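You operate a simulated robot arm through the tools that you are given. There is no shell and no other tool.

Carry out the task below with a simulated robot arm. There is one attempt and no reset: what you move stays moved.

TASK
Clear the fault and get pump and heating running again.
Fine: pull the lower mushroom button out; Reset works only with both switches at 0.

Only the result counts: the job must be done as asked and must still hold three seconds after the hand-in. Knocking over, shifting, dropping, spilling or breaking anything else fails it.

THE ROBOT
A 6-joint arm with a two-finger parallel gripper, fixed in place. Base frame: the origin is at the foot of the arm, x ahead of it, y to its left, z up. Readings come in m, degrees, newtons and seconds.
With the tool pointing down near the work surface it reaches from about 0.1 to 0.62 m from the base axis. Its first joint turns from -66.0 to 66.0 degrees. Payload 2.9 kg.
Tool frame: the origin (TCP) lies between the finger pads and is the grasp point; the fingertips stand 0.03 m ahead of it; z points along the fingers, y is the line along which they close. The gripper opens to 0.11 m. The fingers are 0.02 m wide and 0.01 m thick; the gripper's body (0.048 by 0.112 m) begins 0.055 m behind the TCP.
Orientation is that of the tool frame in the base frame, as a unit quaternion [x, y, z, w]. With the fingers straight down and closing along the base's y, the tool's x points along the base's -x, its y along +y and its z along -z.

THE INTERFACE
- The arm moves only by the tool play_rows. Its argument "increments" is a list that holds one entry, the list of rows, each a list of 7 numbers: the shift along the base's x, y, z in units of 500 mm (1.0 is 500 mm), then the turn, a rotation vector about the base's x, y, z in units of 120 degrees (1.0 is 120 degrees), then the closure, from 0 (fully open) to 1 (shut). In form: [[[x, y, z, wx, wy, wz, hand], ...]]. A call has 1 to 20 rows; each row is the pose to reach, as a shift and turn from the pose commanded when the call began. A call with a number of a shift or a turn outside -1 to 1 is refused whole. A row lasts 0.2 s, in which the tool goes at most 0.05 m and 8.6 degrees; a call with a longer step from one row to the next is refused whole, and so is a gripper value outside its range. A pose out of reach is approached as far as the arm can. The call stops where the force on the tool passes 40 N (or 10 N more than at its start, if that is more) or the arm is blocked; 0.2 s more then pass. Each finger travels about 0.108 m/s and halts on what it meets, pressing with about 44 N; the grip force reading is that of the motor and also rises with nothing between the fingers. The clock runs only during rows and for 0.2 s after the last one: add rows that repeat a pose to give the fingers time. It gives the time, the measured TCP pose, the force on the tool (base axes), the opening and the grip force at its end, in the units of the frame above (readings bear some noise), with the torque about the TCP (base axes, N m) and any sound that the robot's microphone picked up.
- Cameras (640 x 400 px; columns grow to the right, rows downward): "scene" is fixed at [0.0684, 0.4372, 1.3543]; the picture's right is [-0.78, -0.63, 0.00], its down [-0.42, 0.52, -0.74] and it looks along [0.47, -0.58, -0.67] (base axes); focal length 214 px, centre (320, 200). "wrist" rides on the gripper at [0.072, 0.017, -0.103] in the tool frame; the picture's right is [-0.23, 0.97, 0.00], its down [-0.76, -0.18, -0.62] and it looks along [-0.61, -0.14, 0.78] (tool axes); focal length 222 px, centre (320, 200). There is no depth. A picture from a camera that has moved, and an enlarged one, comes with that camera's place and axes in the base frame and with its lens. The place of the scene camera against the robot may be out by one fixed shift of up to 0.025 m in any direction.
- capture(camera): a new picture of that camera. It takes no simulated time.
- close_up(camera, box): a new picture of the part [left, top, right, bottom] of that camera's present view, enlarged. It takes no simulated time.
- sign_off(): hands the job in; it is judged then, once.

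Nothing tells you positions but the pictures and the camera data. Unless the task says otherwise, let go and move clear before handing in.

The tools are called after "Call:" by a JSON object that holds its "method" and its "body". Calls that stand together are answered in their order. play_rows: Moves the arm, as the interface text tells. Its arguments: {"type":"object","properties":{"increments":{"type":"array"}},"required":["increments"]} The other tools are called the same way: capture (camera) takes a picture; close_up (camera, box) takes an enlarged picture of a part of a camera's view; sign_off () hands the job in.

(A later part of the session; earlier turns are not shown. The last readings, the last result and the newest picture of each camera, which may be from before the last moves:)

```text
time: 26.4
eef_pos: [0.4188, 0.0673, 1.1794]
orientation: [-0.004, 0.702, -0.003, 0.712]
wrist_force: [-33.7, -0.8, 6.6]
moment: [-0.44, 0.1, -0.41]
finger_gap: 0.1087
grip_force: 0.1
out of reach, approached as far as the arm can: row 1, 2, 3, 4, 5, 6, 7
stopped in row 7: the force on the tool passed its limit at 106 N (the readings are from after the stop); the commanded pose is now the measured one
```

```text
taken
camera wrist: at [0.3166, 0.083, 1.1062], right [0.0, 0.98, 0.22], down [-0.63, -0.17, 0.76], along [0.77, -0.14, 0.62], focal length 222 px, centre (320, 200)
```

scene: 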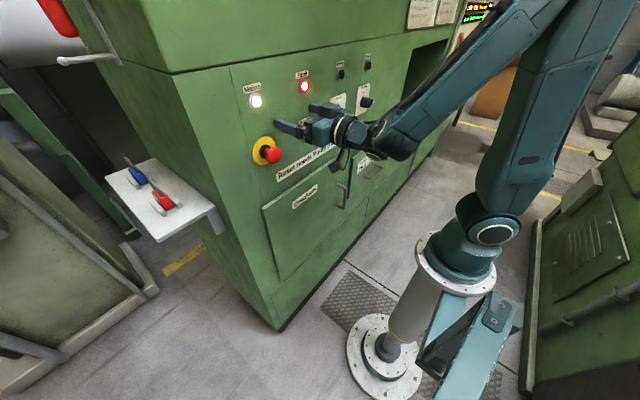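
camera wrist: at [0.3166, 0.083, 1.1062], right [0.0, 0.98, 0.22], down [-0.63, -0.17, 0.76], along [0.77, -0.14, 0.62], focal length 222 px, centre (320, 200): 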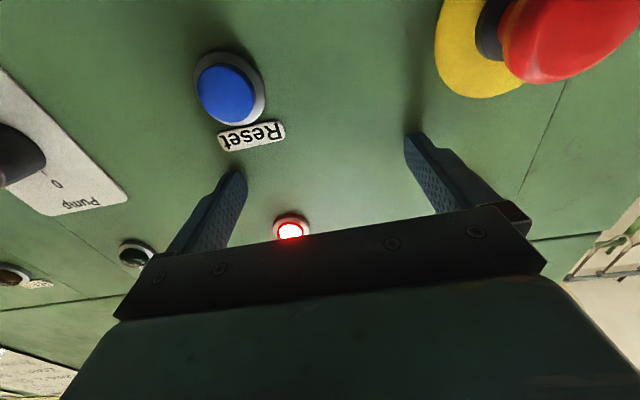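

The unreachable low pose made the arm drift forward until the fingertips touched bare panel at x ≈ 0.449 (between Fault lamp and Reset), and it stopped. I back off while tilting the tool to about 45°, which is reachable there, and then inspect for harm.

Call:
{"method": "play_rows", "body": {"increments": [[[-0.02, 0, 0.01, 0, 0.05, 0, 0], [-0.05, 0, 0.02, 0, 0.1, 0, 0], [-0.08, 0, 0.03, 0, 0.15, 0, 0], [-0.1, 0, 0.04, 0, 0.2, 0, 0], [-0.12, 0, 0.05, 0, 0.25, 0, 0], [-0.14, 0, 0.06, 0, 0.3, 0, 0], [-0.16, 0, 0.06, 0, 0.36, 0, 0], [-0.18, 0, 0.06, 0, 0.38, 0, 0], [-0.18, 0, 0.06, 0, 0.38, 0, 0]]]}}

Call:
{"method": "capture", "body": {"camera": "wrist"}}

Call:
{"method": "capture", "body": {"camera": "scene"}}

```text
time: 28.4
eef_pos: [0.331, 0.0668, 1.2094]
orientation: [-0.002, 0.924, -0.002, 0.383]
wrist_force: [0.6, 0.5, 0.4]
moment: [0.0, 0.01, 0.06]
finger_gap: 0.1103
grip_force: 0.2
```

```text
taken
camera wrist: at [0.2064, 0.0838, 1.2315], right [0.16, 0.98, 0.16], down [0.1, -0.17, 0.98], along [0.98, -0.14, -0.12], focal length 222 px, centre (320, 200)
```

wrist: 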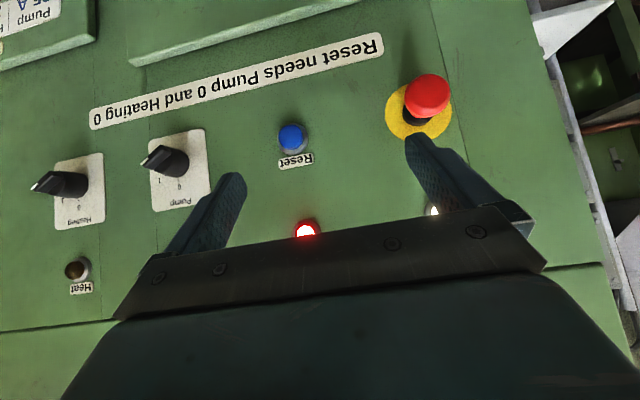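

```text
taken
```

scene: 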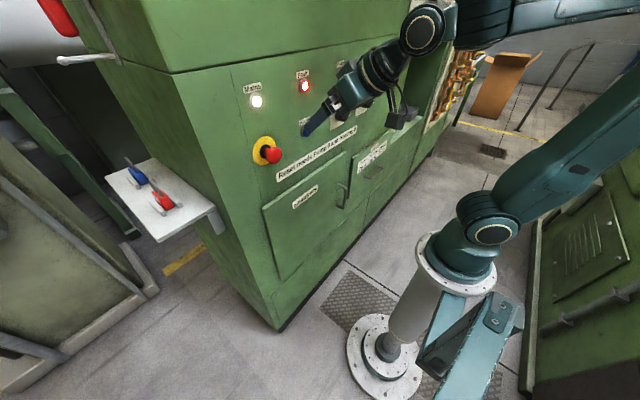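

No harm is visible, and the pose at 45° tilt is fully reachable. I take close-ups from here to measure the controls precisely.

Call:
{"method": "close_up", "body": {"camera": "wrist", "box": [360, 50, 480, 150]}}

Call:
{"method": "close_up", "body": {"camera": "wrist", "box": [20, 110, 220, 235]}}

Call:
{"method": "close_up", "body": {"camera": "wrist", "box": [250, 100, 350, 180]}}

```text
4.00 times, centred on (420, 100) of wrist
camera zoom: at [0.2064, 0.0838, 1.2315], right [0.16, 0.98, 0.16], down [0.1, -0.17, 0.98], along [0.98, -0.14, -0.12], focal length 888 px, centre (-80, 600)
```

zoom: 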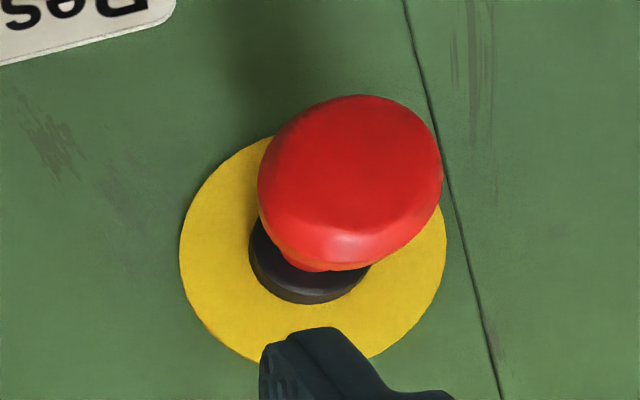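

```text
3.20 times, centred on (120, 172) of wrist
camera zoom: at [0.2064, 0.0838, 1.2315], right [0.16, 0.98, 0.16], down [0.1, -0.17, 0.98], along [0.98, -0.14, -0.12], focal length 711 px, centre (960, 288)
```

zoom: 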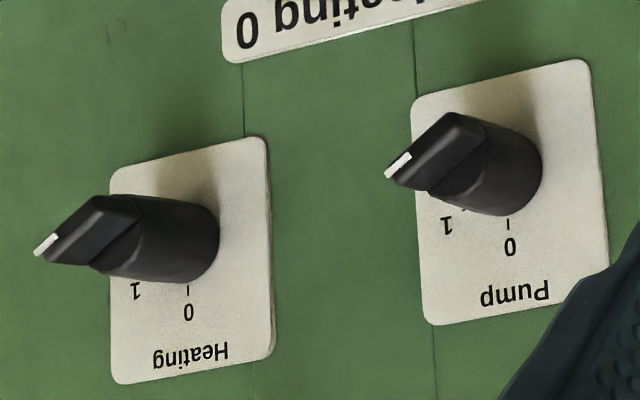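

```text
5.00 times, centred on (300, 140) of wrist
camera zoom: at [0.2064, 0.0838, 1.2315], right [0.16, 0.98, 0.16], down [0.1, -0.17, 0.98], along [0.98, -0.14, -0.12], focal length 1111 px, centre (420, 500)
```

zoom: 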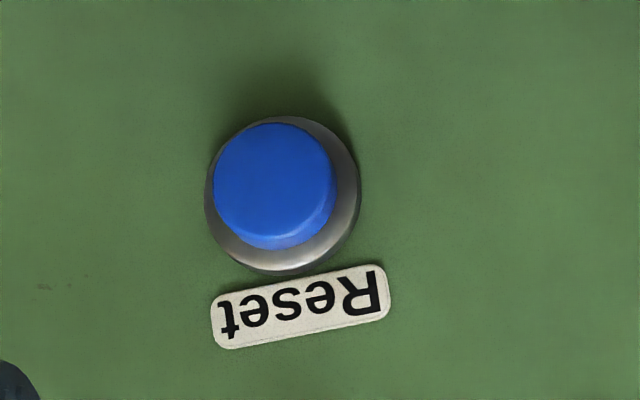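

Measured: mushroom head centre about (0.416, 0.1695, 1.126) with a diameter of about 43 mm, and Reset (0.435, 0.029, 1.127), with the panel face at 0.449. I move in front of the mushroom with the fingers open and check the alignment.

Call:
{"method": "play_rows", "body": {"increments": [[[0, 0.07, 0, 0, 0, 0, 0], [0, 0.14, -0.03, 0, 0, 0, 0], [0, 0.205, -0.07, 0, 0, 0, 0], [0, 0.205, -0.11, 0, 0, 0, 0], [0, 0.205, -0.15, 0, 0, 0, 0], [0.02, 0.205, -0.15, 0, 0, 0, 0], [0.02, 0.205, -0.15, 0, 0, 0, 0]]]}}

Call:
{"method": "capture", "body": {"camera": "wrist"}}

Call:
{"method": "close_up", "body": {"camera": "scene", "box": [220, 90, 380, 190]}}

```text
time: 30.0
eef_pos: [0.3436, 0.1695, 1.1336]
orientation: [-0.003, 0.924, -0.001, 0.383]
wrist_force: [0.4, -0.1, -0.5]
moment: [0.01, -0.03, -0.01]
finger_gap: 0.1099
grip_force: 0.1
```

```text
taken
camera wrist: at [0.2175, 0.1855, 1.1562], right [0.16, 0.98, 0.16], down [0.1, -0.17, 0.98], along [0.98, -0.14, -0.12], focal length 222 px, centre (320, 200)
```

wrist: 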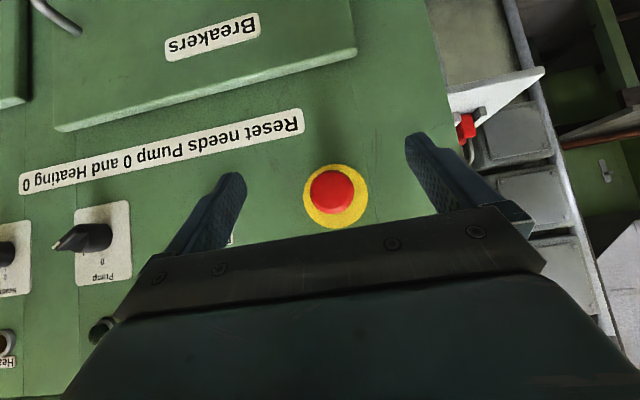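

```text
4.00 times, centred on (300, 140) of scene
camera zoom: at [0.0684, 0.4372, 1.3543], right [-0.78, -0.63, 0.0], down [-0.42, 0.52, -0.74], along [0.47, -0.58, -0.67], focal length 858 px, centre (400, 440)
```

zoom: 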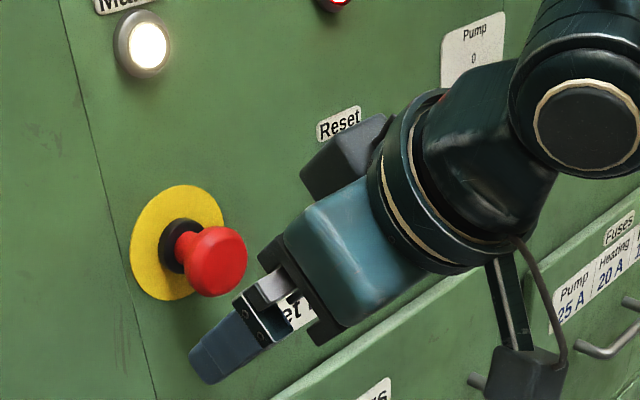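

The head is centred between the fingers. I advance along x to straddle it, stopping short of the panel.

Call:
{"method": "play_rows", "body": {"increments": [[[0.03, 0, 0, 0, 0, 0, 0], [0.06, 0, 0, 0, 0, 0, 0], [0.09, 0, 0, 0, 0, 0, 0], [0.11, 0, 0, 0, 0, 0, 0], [0.128, 0, 0.002, 0, 0, 0, 0], [0.128, 0, 0.002, 0, 0, 0, 0]]]}}

Call:
{"method": "capture", "body": {"camera": "wrist"}}

Call:
{"method": "close_up", "body": {"camera": "scene", "box": [220, 90, 380, 190]}}

```text
time: 31.4
eef_pos: [0.4065, 0.1705, 1.1346]
orientation: [-0.004, 0.924, -0.001, 0.383]
wrist_force: [0.1, 0.1, -0.2]
moment: [0.0, 0.01, 0.04]
finger_gap: 0.1101
grip_force: 0.1
```

```text
taken
camera wrist: at [0.281, 0.1865, 1.1574], right [0.16, 0.98, 0.16], down [0.1, -0.17, 0.98], along [0.98, -0.14, -0.12], focal length 222 px, centre (320, 200)
```

wrist: 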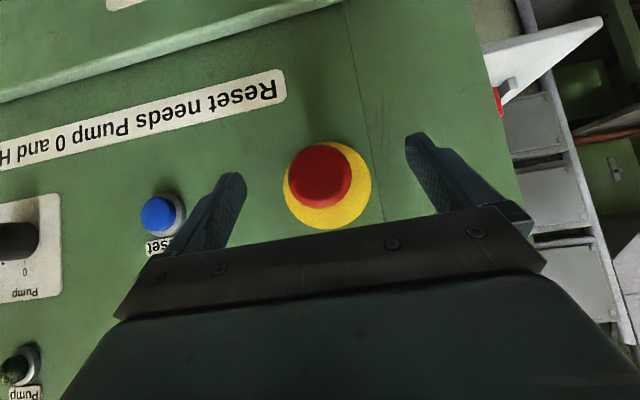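

```text
4.00 times, centred on (300, 140) of scene
camera zoom: at [0.0684, 0.4372, 1.3543], right [-0.78, -0.63, 0.0], down [-0.42, 0.52, -0.74], along [0.47, -0.58, -0.67], focal length 858 px, centre (400, 440)
```

zoom: 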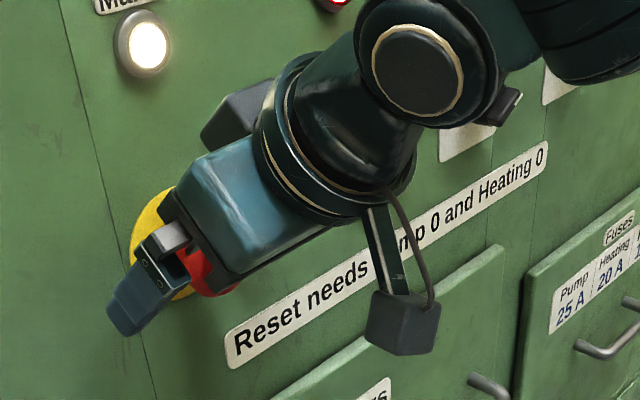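

The head lies between the fingers with clearance to the panel. I close the grip on it.

Call:
{"method": "play_rows", "body": {"increments": [[[0, -0.002, 0, 0, 0, 0, 0.3], [0, -0.002, 0, 0, 0, 0, 0.6], [0, -0.002, 0, 0, 0, 0, 0.8], [0, -0.002, 0, 0, 0, 0, 0.8], [0, -0.002, 0, 0, 0, 0, 0.8]]]}}

Call:
{"method": "capture", "body": {"camera": "wrist"}}

```text
time: 32.6
eef_pos: [0.4059, 0.1709, 1.1347]
orientation: [-0.003, 0.924, -0.001, 0.383]
wrist_force: [0.3, 3.4, -1.6]
moment: [0.04, 0.01, -0.06]
finger_gap: 0.039
grip_force: 44.8
```

```text
taken
camera wrist: at [0.2805, 0.1858, 1.1572], right [0.16, 0.98, 0.16], down [0.1, -0.17, 0.98], along [0.98, -0.14, -0.12], focal length 222 px, centre (320, 200)
```

wrist: 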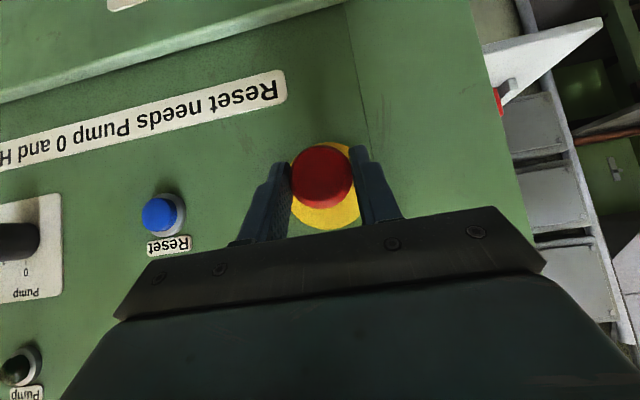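

Gripped at a 39 mm opening. I pull straight out in small steps and watch force and sound.

Call:
{"method": "play_rows", "body": {"increments": [[[-0.006, 0, 0, 0, 0, 0, 0.9], [-0.012, 0, 0, 0, 0, 0, 0.9], [-0.018, 0, 0, 0, 0, 0, 0.9], [-0.024, 0, 0, 0, 0, 0, 0.9]]]}}

Call:
{"method": "capture", "body": {"camera": "wrist"}}

Call:
{"method": "capture", "body": {"camera": "scene"}}

```text
time: 33.6
eef_pos: [0.3967, 0.171, 1.1352]
orientation: [-0.002, 0.924, -0.002, 0.384]
wrist_force: [28.4, 9.3, -11.5]
moment: [0.05, -0.41, 0.02]
finger_gap: 0.0393
grip_force: 44.8
```

```text
taken
camera wrist: at [0.271, 0.1859, 1.1569], right [0.16, 0.98, 0.16], down [0.1, -0.17, 0.98], along [0.98, -0.14, -0.12], focal length 222 px, centre (320, 200)
```

wrist: 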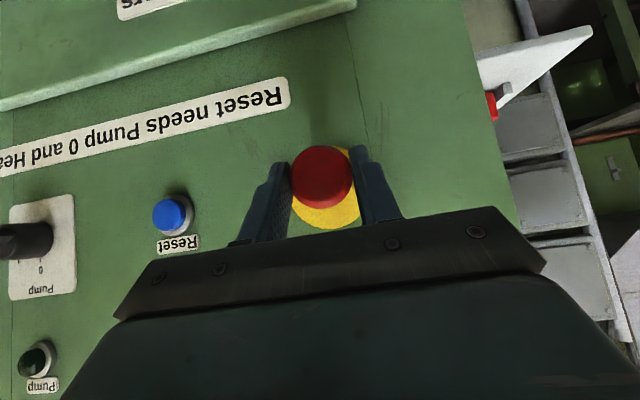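

```text
taken
```

scene: 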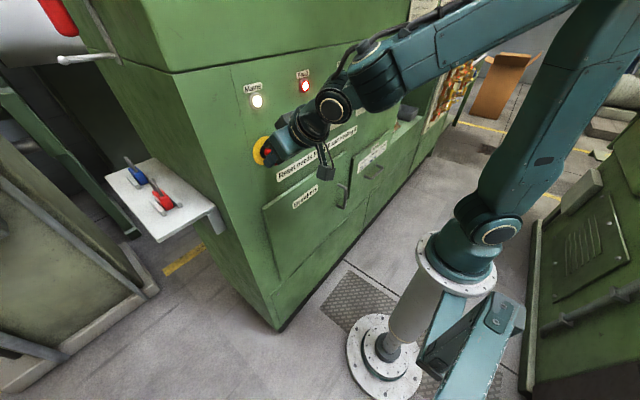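

The head came out about 9 mm with the gripper, and there is now 28 N of pull. I pull slightly further to tell an end stop from a latch still holding.

Call:
{"method": "play_rows", "body": {"increments": [[[-0.003, 0, 0, 0, 0, 0, 0.9], [-0.006, 0, 0, 0, 0, 0, 0.9]]]}}

Call:
{"method": "capture", "body": {"camera": "wrist"}}

```text
time: 34.2
eef_pos: [0.3936, 0.1703, 1.1355]
orientation: [-0.003, 0.923, -0.001, 0.384]
wrist_force: [36.3, 8.7, -12.1]
moment: [0.09, -0.15, -0.03]
finger_gap: 0.0392
grip_force: 45.5
```

```text
taken
camera wrist: at [0.268, 0.1859, 1.1577], right [0.16, 0.98, 0.16], down [0.1, -0.17, 0.98], along [0.98, -0.14, -0.12], focal length 222 px, centre (320, 200)
```

wrist: 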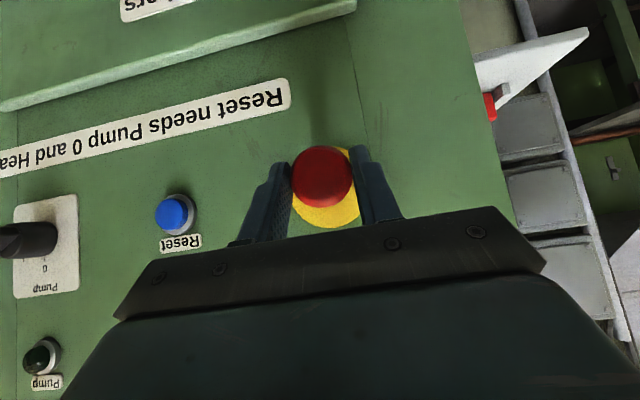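

The head keeps following with a spring-like rise of about 3 N/mm. I pull a little further to look for the release point.

Call:
{"method": "play_rows", "body": {"increments": [[[-0.004, 0, 0, 0, 0, 0, 1.0], [-0.008, 0, 0, 0, 0, 0, 1.0]]]}}

Call:
{"method": "capture", "body": {"camera": "wrist"}}

Call:
{"method": "close_up", "body": {"camera": "scene", "box": [230, 50, 390, 150]}}

```text
time: 34.8
eef_pos: [0.3894, 0.1693, 1.1371]
orientation: [-0.003, 0.923, 0.0, 0.386]
wrist_force: [37.4, 6.5, -4.7]
moment: [0.05, -0.27, -0.03]
finger_gap: 0.0392
grip_force: 44.7
```

```text
taken
camera wrist: at [0.2641, 0.1858, 1.1581], right [0.15, 0.98, 0.16], down [0.09, -0.17, 0.98], along [0.98, -0.14, -0.12], focal length 222 px, centre (320, 200)
```

wrist: 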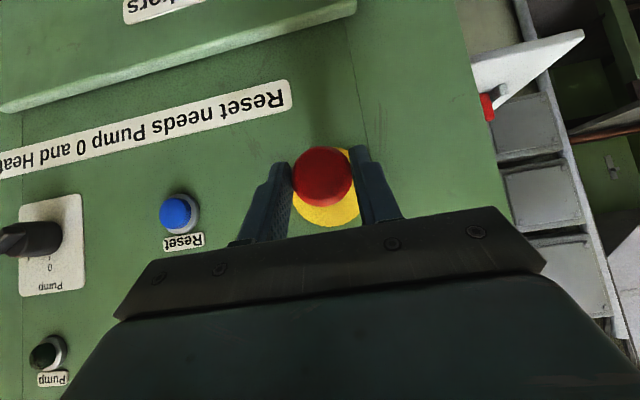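

```text
4.00 times, centred on (310, 100) of scene
camera zoom: at [0.0696, 0.4375, 1.3541], right [-0.78, -0.63, 0.0], down [-0.42, 0.52, -0.74], along [0.46, -0.58, -0.67], focal length 858 px, centre (360, 600)
```

zoom: 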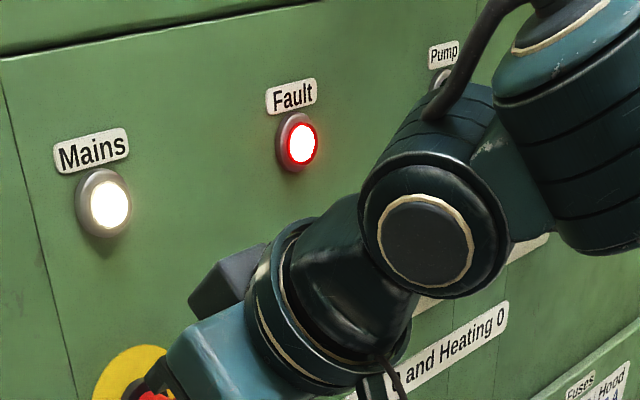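

Call:
{"method": "close_up", "body": {"camera": "wrist", "box": [260, 120, 400, 240]}}

Call:
{"method": "close_up", "body": {"camera": "scene", "box": [240, 120, 320, 170]}}

```text
3.33 times, centred on (330, 180) of wrist
camera zoom: at [0.2641, 0.1858, 1.1581], right [0.15, 0.98, 0.16], down [0.09, -0.17, 0.98], along [0.98, -0.14, -0.12], focal length 740 px, centre (287, 267)
```

zoom: 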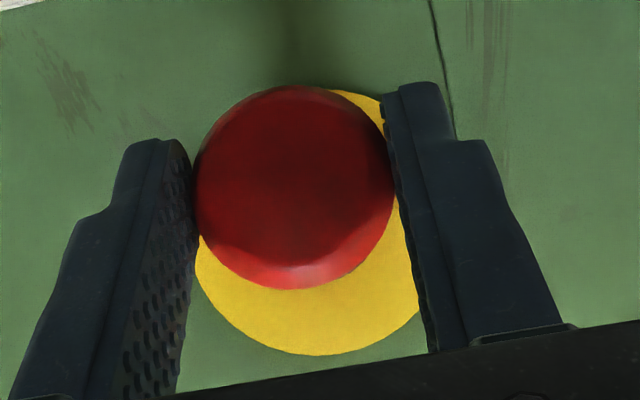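

```text
8.00 times, centred on (280, 145) of scene
camera zoom: at [0.0696, 0.4375, 1.3541], right [-0.78, -0.63, 0.0], down [-0.42, 0.52, -0.74], along [0.46, -0.58, -0.67], focal length 1716 px, centre (640, 640)
```

zoom: 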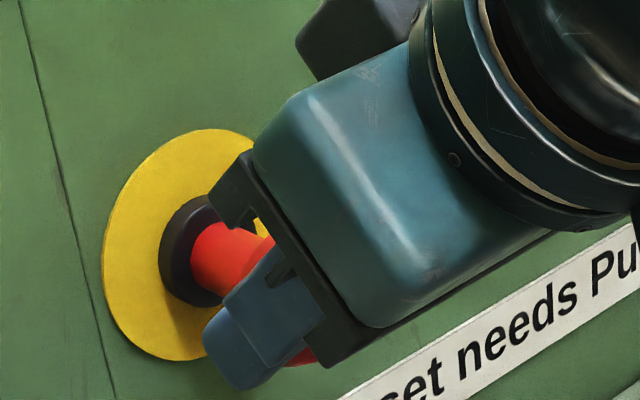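

The stem is now clearly longer, so the head has been pulled out about 16 mm and the force has levelled off. I pull a few more millimetres to find the end of travel.

Call:
{"method": "play_rows", "body": {"increments": [[[-0.004, 0, 0, 0, 0, 0, 1.0], [-0.008, 0, 0, 0, 0, 0, 1.0]]]}}

Call:
{"method": "close_up", "body": {"camera": "scene", "box": [240, 120, 320, 170]}}

Call:
{"method": "close_up", "body": {"camera": "wrist", "box": [260, 120, 400, 240]}}

```text
time: 35.4
eef_pos: [0.385, 0.1707, 1.1368]
orientation: [-0.003, 0.922, 0.001, 0.387]
wrist_force: [37.4, 6.4, -1.5]
moment: [0.06, -0.36, -0.23]
finger_gap: 0.0391
grip_force: 44.7
```

```text
8.00 times, centred on (280, 145) of scene
camera zoom: at [0.0696, 0.4374, 1.3541], right [-0.78, -0.63, 0.0], down [-0.42, 0.52, -0.74], along [0.46, -0.58, -0.67], focal length 1716 px, centre (640, 640)
```

zoom: 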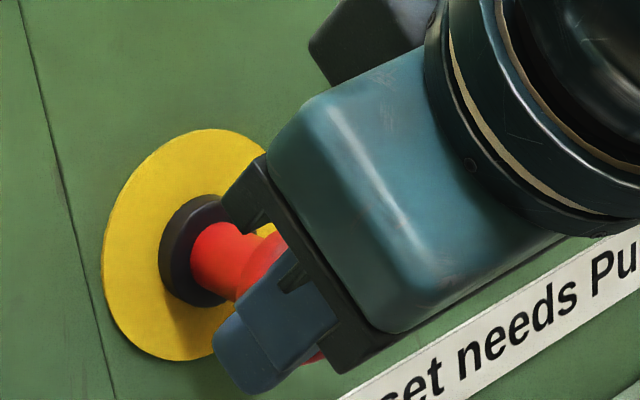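

```text
3.33 times, centred on (330, 180) of wrist
camera zoom: at [0.2597, 0.1858, 1.1583], right [0.15, 0.97, 0.16], down [0.09, -0.18, 0.98], along [0.98, -0.14, -0.12], focal length 740 px, centre (287, 267)
```

zoom: 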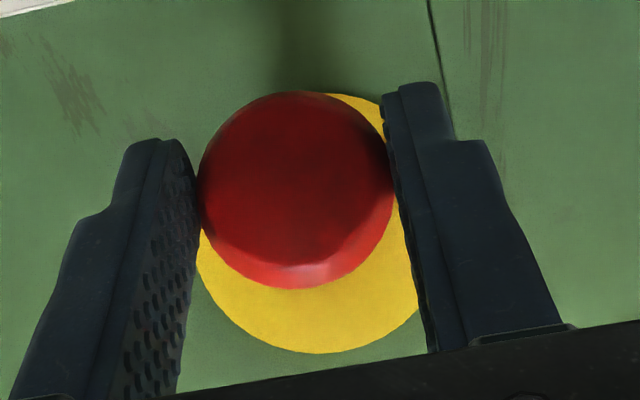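

The gripper is now slipping on the head, so the button has reached its outer end stop. I open the fingers, back away and check that it stays out.

Call:
{"method": "play_rows", "body": {"increments": [[[0, 0, 0, 0, 0, 0, 0.5], [0, 0, 0, 0, 0, 0, 0.2], [0, 0, 0, 0, 0, 0, 0.1], [-0.03, 0, 0, 0, 0, 0, 0.1], [-0.07, 0, 0, 0, 0, 0, 0.1], [-0.11, 0, 0, 0, 0, 0, 0.1], [-0.13, 0, 0, 0, 0, 0, 0.1]]]}}

Call:
{"method": "capture", "body": {"camera": "wrist"}}

Call:
{"method": "close_up", "body": {"camera": "scene", "box": [240, 120, 320, 170]}}

Call:
{"method": "close_up", "body": {"camera": "scene", "box": [230, 50, 390, 150]}}

```text
time: 37.0
eef_pos: [0.3178, 0.1695, 1.1358]
orientation: [-0.002, 0.924, -0.002, 0.384]
wrist_force: [-0.2, -0.5, -0.8]
moment: [-0.01, -0.02, 0.03]
finger_gap: 0.0989
grip_force: 0.1
```

```text
taken
camera wrist: at [0.1928, 0.1845, 1.1582], right [0.16, 0.98, 0.16], down [0.1, -0.17, 0.98], along [0.98, -0.14, -0.12], focal length 222 px, centre (320, 200)
```

wrist: 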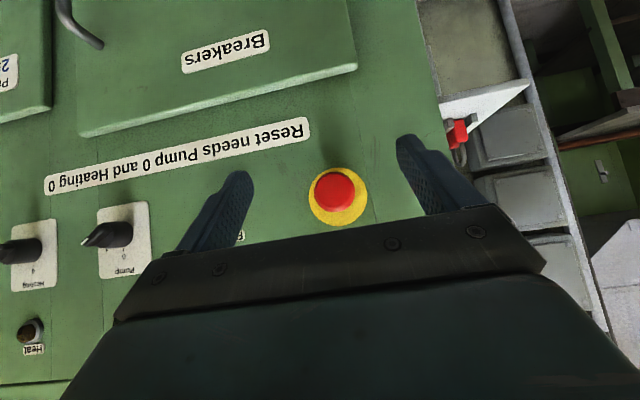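

```text
8.00 times, centred on (280, 145) of scene
camera zoom: at [0.0684, 0.4372, 1.3543], right [-0.78, -0.63, 0.0], down [-0.42, 0.52, -0.74], along [0.47, -0.58, -0.67], focal length 1716 px, centre (640, 640)
```

zoom: 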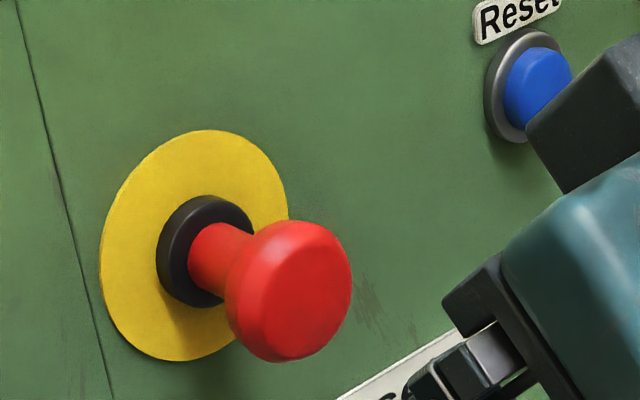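

```text
4.00 times, centred on (310, 100) of scene
camera zoom: at [0.0684, 0.4372, 1.3543], right [-0.78, -0.63, 0.0], down [-0.42, 0.52, -0.74], along [0.47, -0.58, -0.67], focal length 858 px, centre (360, 600)
```

zoom: 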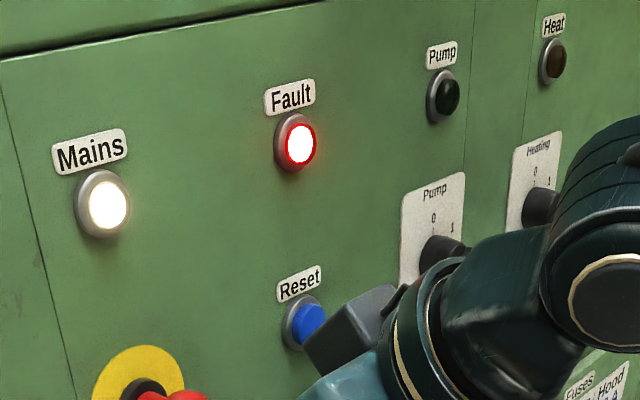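

The mushroom now rests visibly further out than at the start, so it is released; Fault stays lit pending the reset. Next I move in front of the Pump knob to measure it.

Call:
{"method": "play_rows", "body": {"increments": [[[-0.02, -0.07, 0, 0, 0, 0, 0.1], [-0.02, -0.15, 0, 0, 0, 0, 0.2], [-0.02, -0.23, 0, 0, 0, 0, 0.3], [-0.02, -0.31, 0, 0, 0, 0, 0.3], [-0.02, -0.39, 0, 0, 0, 0, 0.3], [-0.02, -0.47, 0, 0, 0, 0, 0.3], [-0.02, -0.54, 0, 0, 0, 0, 0.3], [-0.02, -0.58, 0, 0, 0, 0, 0.3], [-0.02, -0.58, 0, 0, 0, 0, 0.3]]]}}

Call:
{"method": "capture", "body": {"camera": "wrist"}}

Call:
{"method": "close_up", "body": {"camera": "wrist", "box": [260, 110, 420, 235]}}

Call:
{"method": "capture", "body": {"camera": "scene"}}

```text
time: 39.0
eef_pos: [0.3084, -0.1184, 1.1323]
orientation: [-0.003, 0.924, -0.002, 0.383]
wrist_force: [-0.5, 0.0, 0.0]
moment: [0.03, -0.03, -0.03]
finger_gap: 0.0767
grip_force: 0.1
```

```text
taken
camera wrist: at [0.1832, -0.1033, 1.1563], right [0.16, 0.98, 0.16], down [0.1, -0.17, 0.98], along [0.98, -0.14, -0.12], focal length 222 px, centre (320, 200)
```

wrist: 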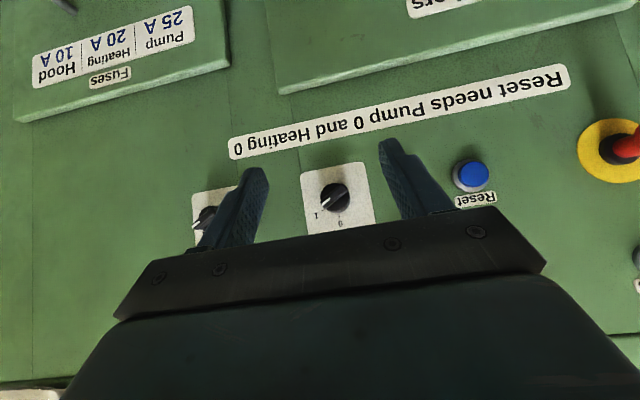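

```text
3.20 times, centred on (340, 172) of wrist
camera zoom: at [0.1832, -0.1033, 1.1563], right [0.16, 0.98, 0.16], down [0.1, -0.17, 0.98], along [0.98, -0.14, -0.12], focal length 711 px, centre (256, 288)
```

zoom: 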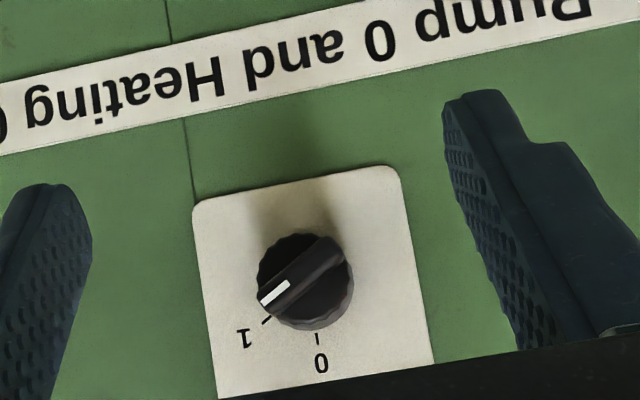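

```text
taken
```

scene: 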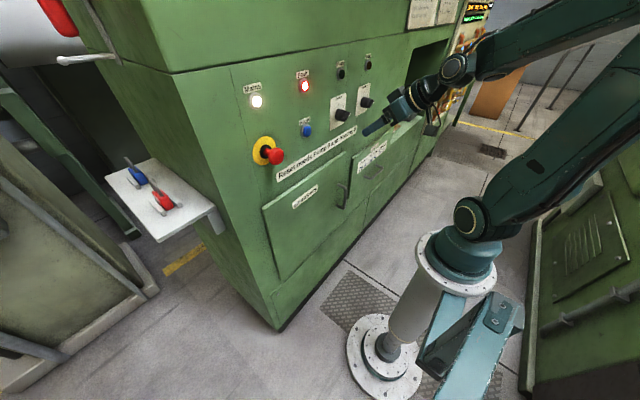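

I see the Pump knob squarely: axis about y = -0.121, z = 1.126, bar about 33 mm long and 10 mm thick with its front at x ≈ 0.413, and position 1 lies about 58° from 0. To grip the bar well I want a flatter tool, so I test more tilt here, away from the panel.

Call:
{"method": "play_rows", "body": {"increments": [[[0.02, 0, 0.01, 0, -0.03, 0, 0.3], [0.04, 0, 0.02, 0, -0.06, 0, 0.3], [0.06, 0, 0.02, 0, -0.09, 0, 0.3], [0.06, 0, 0.02, 0, -0.12, 0, 0.3], [0.06, 0, 0.02, 0, -0.12, 0, 0.3]]]}}

```text
time: 40.2
eef_pos: [0.3392, -0.1197, 1.1433]
orientation: [-0.004, 0.869, -0.001, 0.496]
wrist_force: [0.6, 0.4, -0.5]
moment: [0.0, -0.01, -0.02]
finger_gap: 0.0768
grip_force: 0.0
```

60° is fine. I try up to about 75°.

Call:
{"method": "play_rows", "body": {"increments": [[[0.01, 0, -0.005, 0, -0.03, 0, 0.3], [0.02, 0, -0.01, 0, -0.06, 0, 0.3], [0.03, 0, -0.015, 0, -0.09, 0, 0.3], [0.04, 0, -0.02, 0, -0.12, 0, 0.3], [0.04, 0, -0.02, 0, -0.12, 0, 0.3]]]}}

Call:
{"method": "capture", "body": {"camera": "wrist"}}

Call:
{"method": "capture", "body": {"camera": "scene"}}

```text
time: 41.4
eef_pos: [0.3698, -0.129, 1.1438]
orientation: [-0.003, 0.8, -0.002, 0.601]
wrist_force: [-0.4, -0.1, -0.6]
moment: [0.0, -0.02, -0.01]
finger_gap: 0.077
grip_force: 0.1
out of reach, approached as far as the arm can: row 3, 4, 5
```

```text
taken
camera wrist: at [0.2496, -0.1124, 1.1037], right [0.06, 0.98, 0.21], down [-0.39, -0.17, 0.91], along [0.92, -0.14, 0.37], focal length 222 px, centre (320, 200)
```

wrist: 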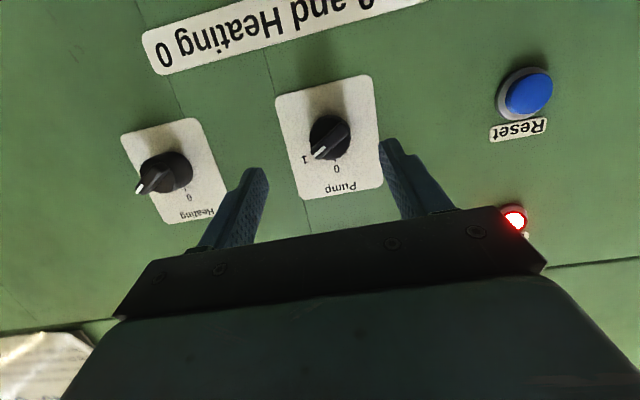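

```text
taken
```

scene: 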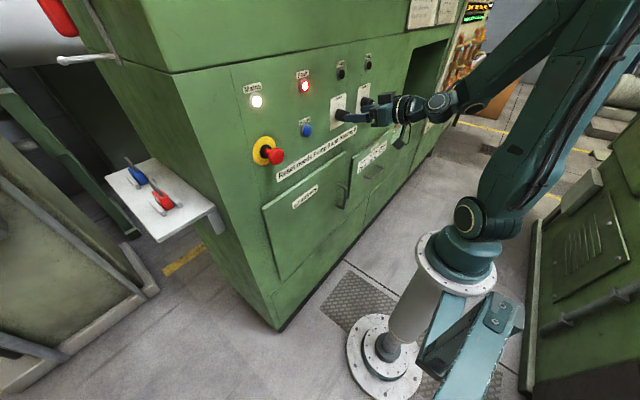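

At 74° the arm is at its limit, so I use about 62°. I set that, then roll the tool +58° about the base x-axis so that the fingers will close across the Pump bar, still clear of the knob.

Call:
{"method": "play_rows", "body": {"increments": [[[-0.025, 0.008, -0.008, 0, 0.05, 0, 0.3], [-0.05, 0.016, -0.016, 0, 0.1, 0, 0.3], [-0.05, 0.016, -0.016, 0, 0.1, 0, 0.3]]]}}

Call:
{"method": "play_rows", "body": {"increments": [[[0, 0, 0, 0.05, 0, 0, 0.4], [0, 0, 0, 0.1, 0, 0, 0.5], [0, 0, 0, 0.15, 0, 0, 0.5], [0, 0, 0, 0.2, 0, 0, 0.5], [0, 0, 0, 0.25, 0, 0, 0.5], [0, 0, 0, 0.3, 0, 0, 0.5], [0, 0, 0, 0.35, 0, 0, 0.5], [0, 0, 0, 0.4, 0, 0, 0.5], [0, 0, 0, 0.45, 0, 0, 0.5], [0, 0, 0, 0.483, 0, 0, 0.5], [0, 0, 0, 0.483, 0, 0, 0.5]]]}}

Call:
{"method": "capture", "body": {"camera": "wrist"}}

Call:
{"method": "capture", "body": {"camera": "scene"}}

```text
time: 42.2
eef_pos: [0.3461, -0.1192, 1.1358]
orientation: [-0.003, 0.858, -0.001, 0.514]
wrist_force: [1.3, 0.6, -0.5]
moment: [-0.01, -0.01, 0.02]
finger_gap: 0.077
grip_force: 0.0
```

```text
time: 44.6
eef_pos: [0.3449, -0.1208, 1.1354]
orientation: [0.247, 0.752, 0.413, 0.451]
wrist_force: [0.3, 0.0, -0.1]
moment: [-0.03, 0.02, 0.0]
finger_gap: 0.0546
grip_force: 0.0
```

```text
taken
camera wrist: at [0.2188, -0.0997, 1.142], right [0.1, 0.35, 0.93], down [-0.19, -0.91, 0.37], along [0.98, -0.21, -0.03], focal length 222 px, centre (320, 200)
```

wrist: 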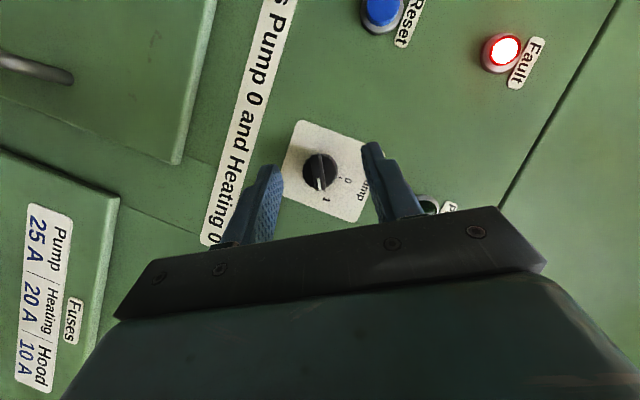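

```text
taken
```

scene: 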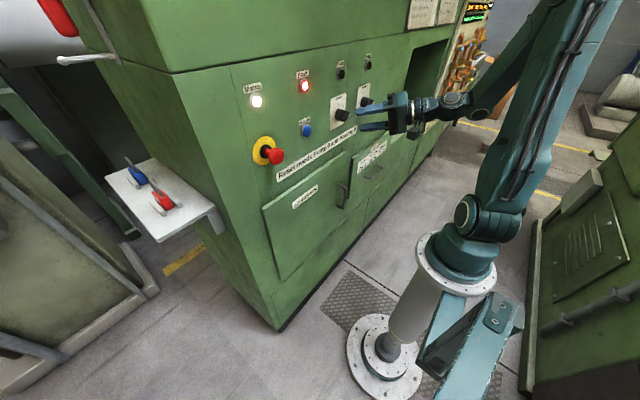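

The roll is reached without trouble. I zoom in to check the bar angle against the fingers.

Call:
{"method": "close_up", "body": {"camera": "wrist", "box": [270, 120, 390, 220]}}

Call:
{"method": "close_up", "body": {"camera": "scene", "box": [310, 80, 410, 150]}}

```text
4.00 times, centred on (330, 170) of wrist
camera zoom: at [0.2188, -0.0997, 1.142], right [0.1, 0.35, 0.93], down [-0.19, -0.91, 0.37], along [0.98, -0.21, -0.03], focal length 888 px, centre (280, 320)
```

zoom: 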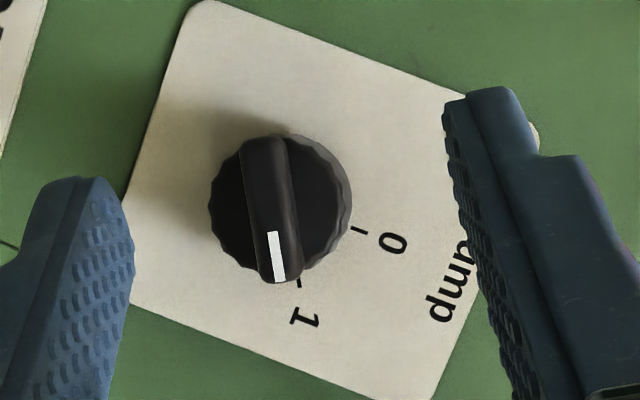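

```text
5.71 times, centred on (360, 115) of scene
camera zoom: at [0.0684, 0.4372, 1.3543], right [-0.78, -0.63, 0.0], down [-0.42, 0.52, -0.74], along [0.47, -0.58, -0.67], focal length 1226 px, centre (91, 686)
```

zoom: 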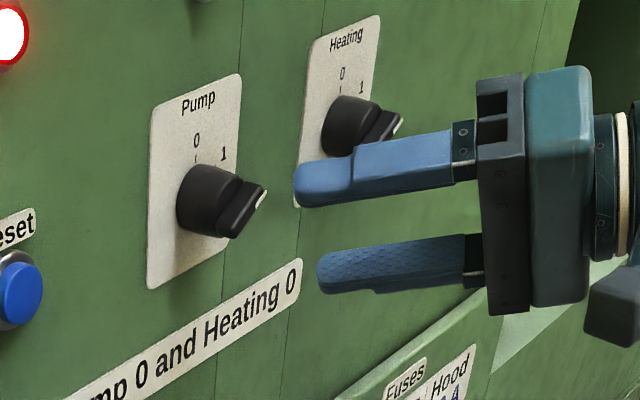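

The bar lies within a few degrees of my finger plane (position 1 is at about 60°). I line up, advance so that the fingertips straddle the bar 12 mm deep, and check before closing.

Call:
{"method": "play_rows", "body": {"increments": [[[0.0, -0.0144, -0.0108, 0, 0, 0, 0.5], [0.03, -0.0144, -0.0108, 0, 0, 0, 0.5], [0.06, -0.0144, -0.0108, 0, 0, 0, 0.5], [0.08, -0.0144, -0.0108, 0, 0, 0, 0.5], [0.095, -0.0144, -0.0108, 0, 0, 0, 0.5], [0.095, -0.0144, -0.0108, 0, 0, 0, 0.5]]]}}

Call:
{"method": "capture", "body": {"camera": "wrist"}}

Call:
{"method": "close_up", "body": {"camera": "scene", "box": [310, 80, 410, 150]}}

Call:
{"method": "close_up", "body": {"camera": "wrist", "box": [240, 110, 400, 235]}}

```text
time: 46.0
eef_pos: [0.3934, -0.1281, 1.1303]
orientation: [0.246, 0.752, 0.413, 0.451]
wrist_force: [0.3, -0.2, -0.5]
moment: [0.01, 0.0, 0.02]
finger_gap: 0.0549
grip_force: 0.1
```

```text
taken
camera wrist: at [0.267, -0.1068, 1.1373], right [0.1, 0.35, 0.93], down [-0.19, -0.91, 0.37], along [0.98, -0.21, -0.03], focal length 222 px, centre (320, 200)
```

wrist: 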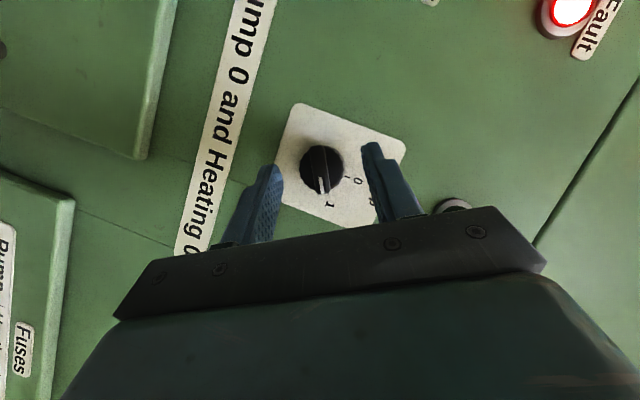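

```text
5.71 times, centred on (360, 115) of scene
camera zoom: at [0.0684, 0.4372, 1.3543], right [-0.78, -0.63, 0.0], down [-0.42, 0.52, -0.74], along [0.47, -0.58, -0.67], focal length 1226 px, centre (91, 686)
```

zoom: 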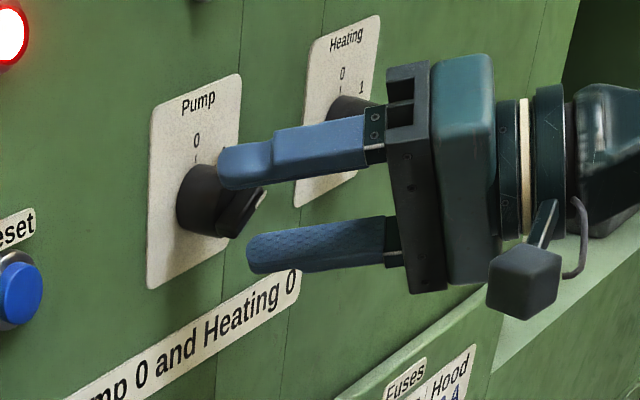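

```text
3.20 times, centred on (320, 172) of wrist
camera zoom: at [0.267, -0.1068, 1.1373], right [0.1, 0.35, 0.93], down [-0.19, -0.91, 0.37], along [0.98, -0.21, -0.03], focal length 711 px, centre (320, 288)
```

zoom: 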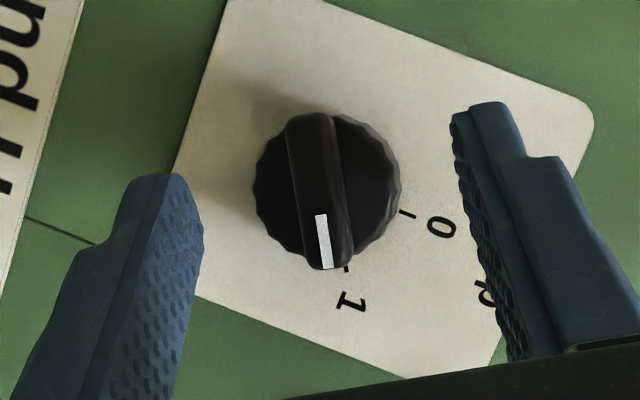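

Alignment looks good, with the bar midway between the fingers. I close on it.

Call:
{"method": "play_rows", "body": {"increments": [[[0, 0, 0, 0, 0, 0, 0.65], [0, 0, 0, 0, 0, 0, 0.8], [0, 0, 0, 0, 0, 0, 0.95], [0, 0, 0, 0, 0, 0, 1.0], [0, 0, 0, 0, 0, 0, 1.0]]]}}

Call:
{"method": "close_up", "body": {"camera": "wrist", "box": [240, 110, 400, 235]}}

Call:
{"method": "close_up", "body": {"camera": "scene", "box": [310, 80, 410, 150]}}

```text
time: 47.2
eef_pos: [0.3932, -0.1293, 1.1306]
orientation: [0.247, 0.752, 0.414, 0.45]
wrist_force: [-6.8, -4.1, -5.0]
moment: [-0.07, 0.03, -0.33]
finger_gap: 0.0101
grip_force: 45.0
```

```text
3.20 times, centred on (320, 172) of wrist
camera zoom: at [0.2665, -0.107, 1.137], right [0.11, 0.35, 0.93], down [-0.19, -0.91, 0.37], along [0.98, -0.22, -0.03], focal length 711 px, centre (320, 288)
```

zoom: 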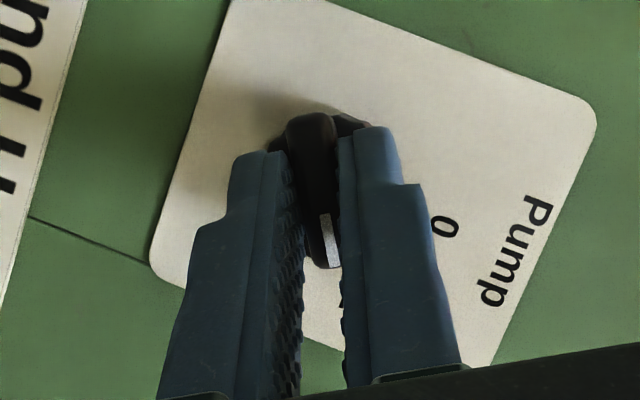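

```text
5.71 times, centred on (360, 115) of scene
camera zoom: at [0.0682, 0.4371, 1.3543], right [-0.78, -0.63, 0.0], down [-0.42, 0.52, -0.74], along [0.47, -0.58, -0.67], focal length 1226 px, centre (91, 686)
```

zoom: 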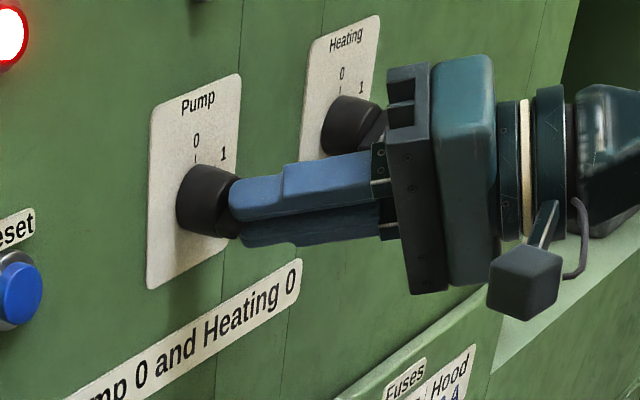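

The bar is held (gap 10 mm). I rotate the tool -58° about the knob's axis to bring Pump to 0.

Call:
{"method": "play_rows", "body": {"increments": [[[0, 0.0016, 0.0022, -0.0625, 0, 0, 1.0], [0, 0.0034, 0.0042, -0.125, 0, 0, 1.0], [0, 0.0055, 0.0059, -0.1875, 0, 0, 1.0], [0, 0.0078, 0.0073, -0.25, 0, 0, 1.0], [0, 0.0103, 0.0084, -0.3125, 0, 0, 1.0], [0, 0.0128, 0.0092, -0.375, 0, 0, 1.0], [0, 0.0155, 0.0096, -0.4375, 0, 0, 1.0], [0, 0.0175, 0.0097, -0.483, 0, 0, 1.0], [0, 0.0175, 0.0097, -0.483, 0, 0, 1.0]]]}}

Call:
{"method": "close_up", "body": {"camera": "wrist", "box": [240, 110, 400, 235]}}

Call:
{"method": "close_up", "body": {"camera": "scene", "box": [310, 80, 410, 150]}}

```text
time: 49.2
eef_pos: [0.3929, -0.1208, 1.1367]
orientation: [-0.003, 0.859, -0.002, 0.512]
wrist_force: [12.8, -11.7, -20.7]
moment: [0.21, 0.08, -0.31]
finger_gap: 0.0098
grip_force: 44.9
```

```text
3.20 times, centred on (320, 172) of wrist
camera zoom: at [0.2664, -0.1039, 1.121], right [0.11, 0.98, 0.19], down [-0.19, -0.17, 0.97], along [0.98, -0.14, 0.16], focal length 711 px, centre (320, 288)
```

zoom: 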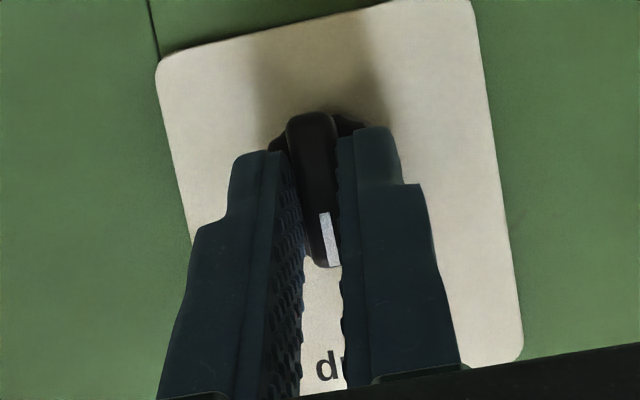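

```text
5.71 times, centred on (360, 115) of scene
camera zoom: at [0.069, 0.4368, 1.3544], right [-0.78, -0.63, 0.0], down [-0.42, 0.52, -0.74], along [0.46, -0.58, -0.67], focal length 1226 px, centre (91, 686)
```

zoom: 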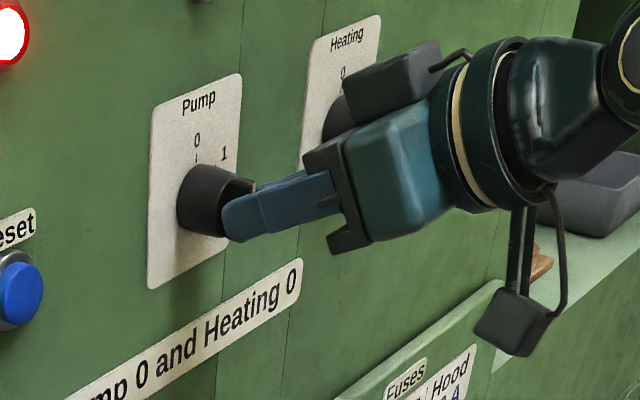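

The knob followed to the upright position. I open, back off and check that it stays at 0.

Call:
{"method": "play_rows", "body": {"increments": [[[0, 0, 0, 0, 0, 0, 0.8], [0, 0, 0, 0, 0, 0, 0.6], [0, 0, 0, 0, 0, 0, 0.5], [-0.03, 0, 0, 0, 0, 0, 0.5], [-0.06, 0, 0, 0, 0, 0, 0.5], [-0.09, 0, 0, 0, 0, 0, 0.5], [-0.09, 0, 0, 0, 0, 0, 0.5]]]}}

Call:
{"method": "capture", "body": {"camera": "wrist"}}

Call:
{"method": "close_up", "body": {"camera": "wrist", "box": [240, 100, 400, 225]}}

Call:
{"method": "close_up", "body": {"camera": "wrist", "box": [100, 130, 260, 230]}}

```text
time: 50.8
eef_pos: [0.3473, -0.1192, 1.1361]
orientation: [-0.003, 0.857, -0.002, 0.515]
wrist_force: [0.0, 0.5, -0.7]
moment: [0.0, 0.0, 0.0]
finger_gap: 0.0551
grip_force: 0.1
```

```text
taken
camera wrist: at [0.2215, -0.1028, 1.1218], right [0.1, 0.98, 0.19], down [-0.19, -0.17, 0.97], along [0.98, -0.14, 0.17], focal length 222 px, centre (320, 200)
```

wrist: 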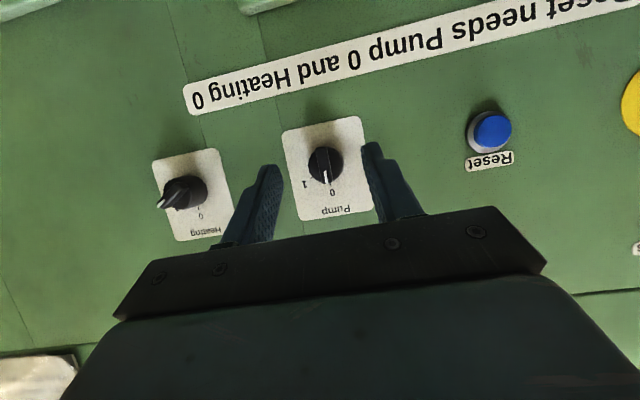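

```text
3.20 times, centred on (320, 162) of wrist
camera zoom: at [0.2215, -0.1028, 1.1218], right [0.1, 0.98, 0.19], down [-0.19, -0.17, 0.97], along [0.98, -0.14, 0.17], focal length 711 px, centre (320, 320)
```

zoom: 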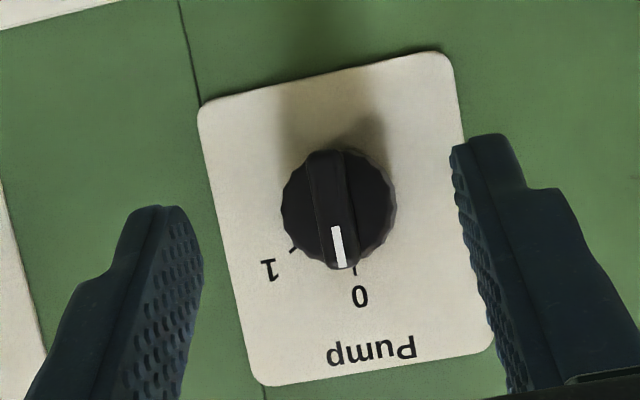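

```text
4.00 times, centred on (180, 180) of wrist
camera zoom: at [0.2215, -0.1028, 1.1218], right [0.1, 0.98, 0.19], down [-0.19, -0.17, 0.97], along [0.98, -0.14, 0.17], focal length 888 px, centre (880, 280)
```

zoom: 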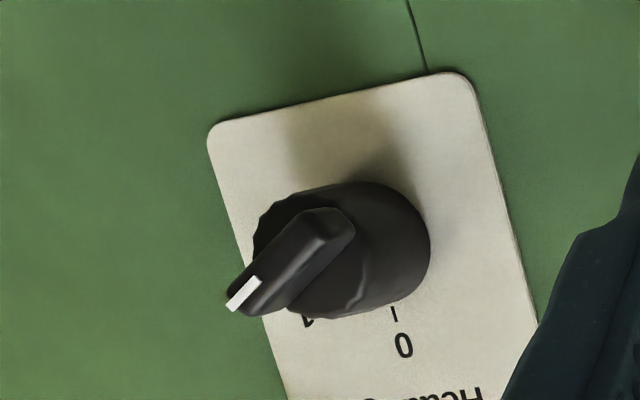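

Pump is at 0 and stays there. From this view the Heating axis is at about y = -0.271, z = 1.125; I move there and roll the tool in the same way.

Call:
{"method": "play_rows", "body": {"increments": [[[-0.024, -0.06, 0, 0, 0, 0, 0.5], [-0.024, -0.12, 0, 0, 0, 0, 0.5], [-0.024, -0.18, 0, 0, 0, 0, 0.5], [-0.024, -0.24, 0, 0, 0, 0, 0.5], [-0.024, -0.303, 0, 0, 0, 0, 0.5], [-0.024, -0.303, 0, 0, 0, 0, 0.5]]]}}

Call:
{"method": "capture", "body": {"camera": "wrist"}}

Call:
{"method": "close_up", "body": {"camera": "wrist", "box": [240, 100, 400, 225]}}

Call:
{"method": "capture", "body": {"camera": "scene"}}

```text
time: 52.2
eef_pos: [0.3602, -0.2595, 1.1365]
orientation: [-0.003, 0.858, -0.002, 0.514]
wrist_force: [-0.8, -1.2, -1.1]
moment: [0.03, 0.0, 0.01]
finger_gap: 0.055
grip_force: 0.0
out of reach, approached as far as the arm can: row 4, 5, 6
```

```text
taken
camera wrist: at [0.2328, -0.2429, 1.1223], right [0.1, 0.98, 0.19], down [-0.19, -0.17, 0.97], along [0.98, -0.14, 0.17], focal length 222 px, centre (320, 200)
```

wrist: 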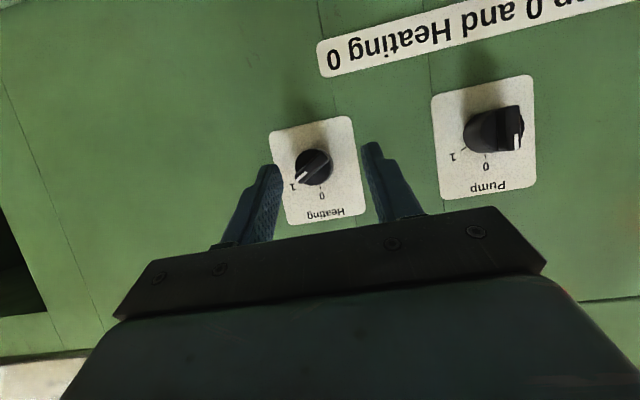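

```text
3.20 times, centred on (320, 162) of wrist
camera zoom: at [0.2328, -0.2429, 1.1223], right [0.1, 0.98, 0.19], down [-0.19, -0.17, 0.97], along [0.98, -0.14, 0.17], focal length 711 px, centre (320, 320)
```

zoom: 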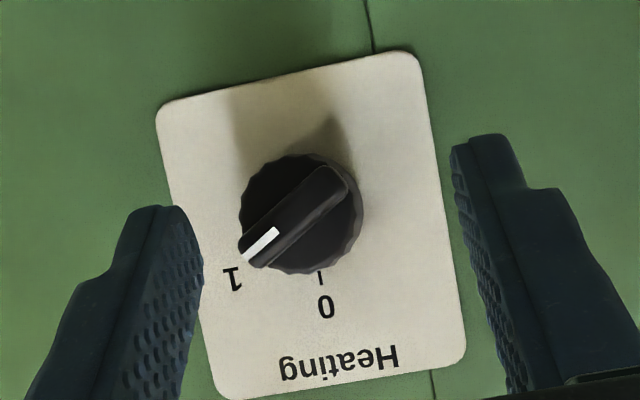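

```text
taken
```

scene: 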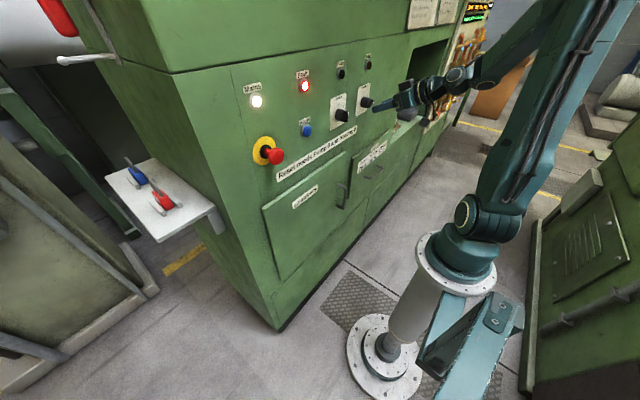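

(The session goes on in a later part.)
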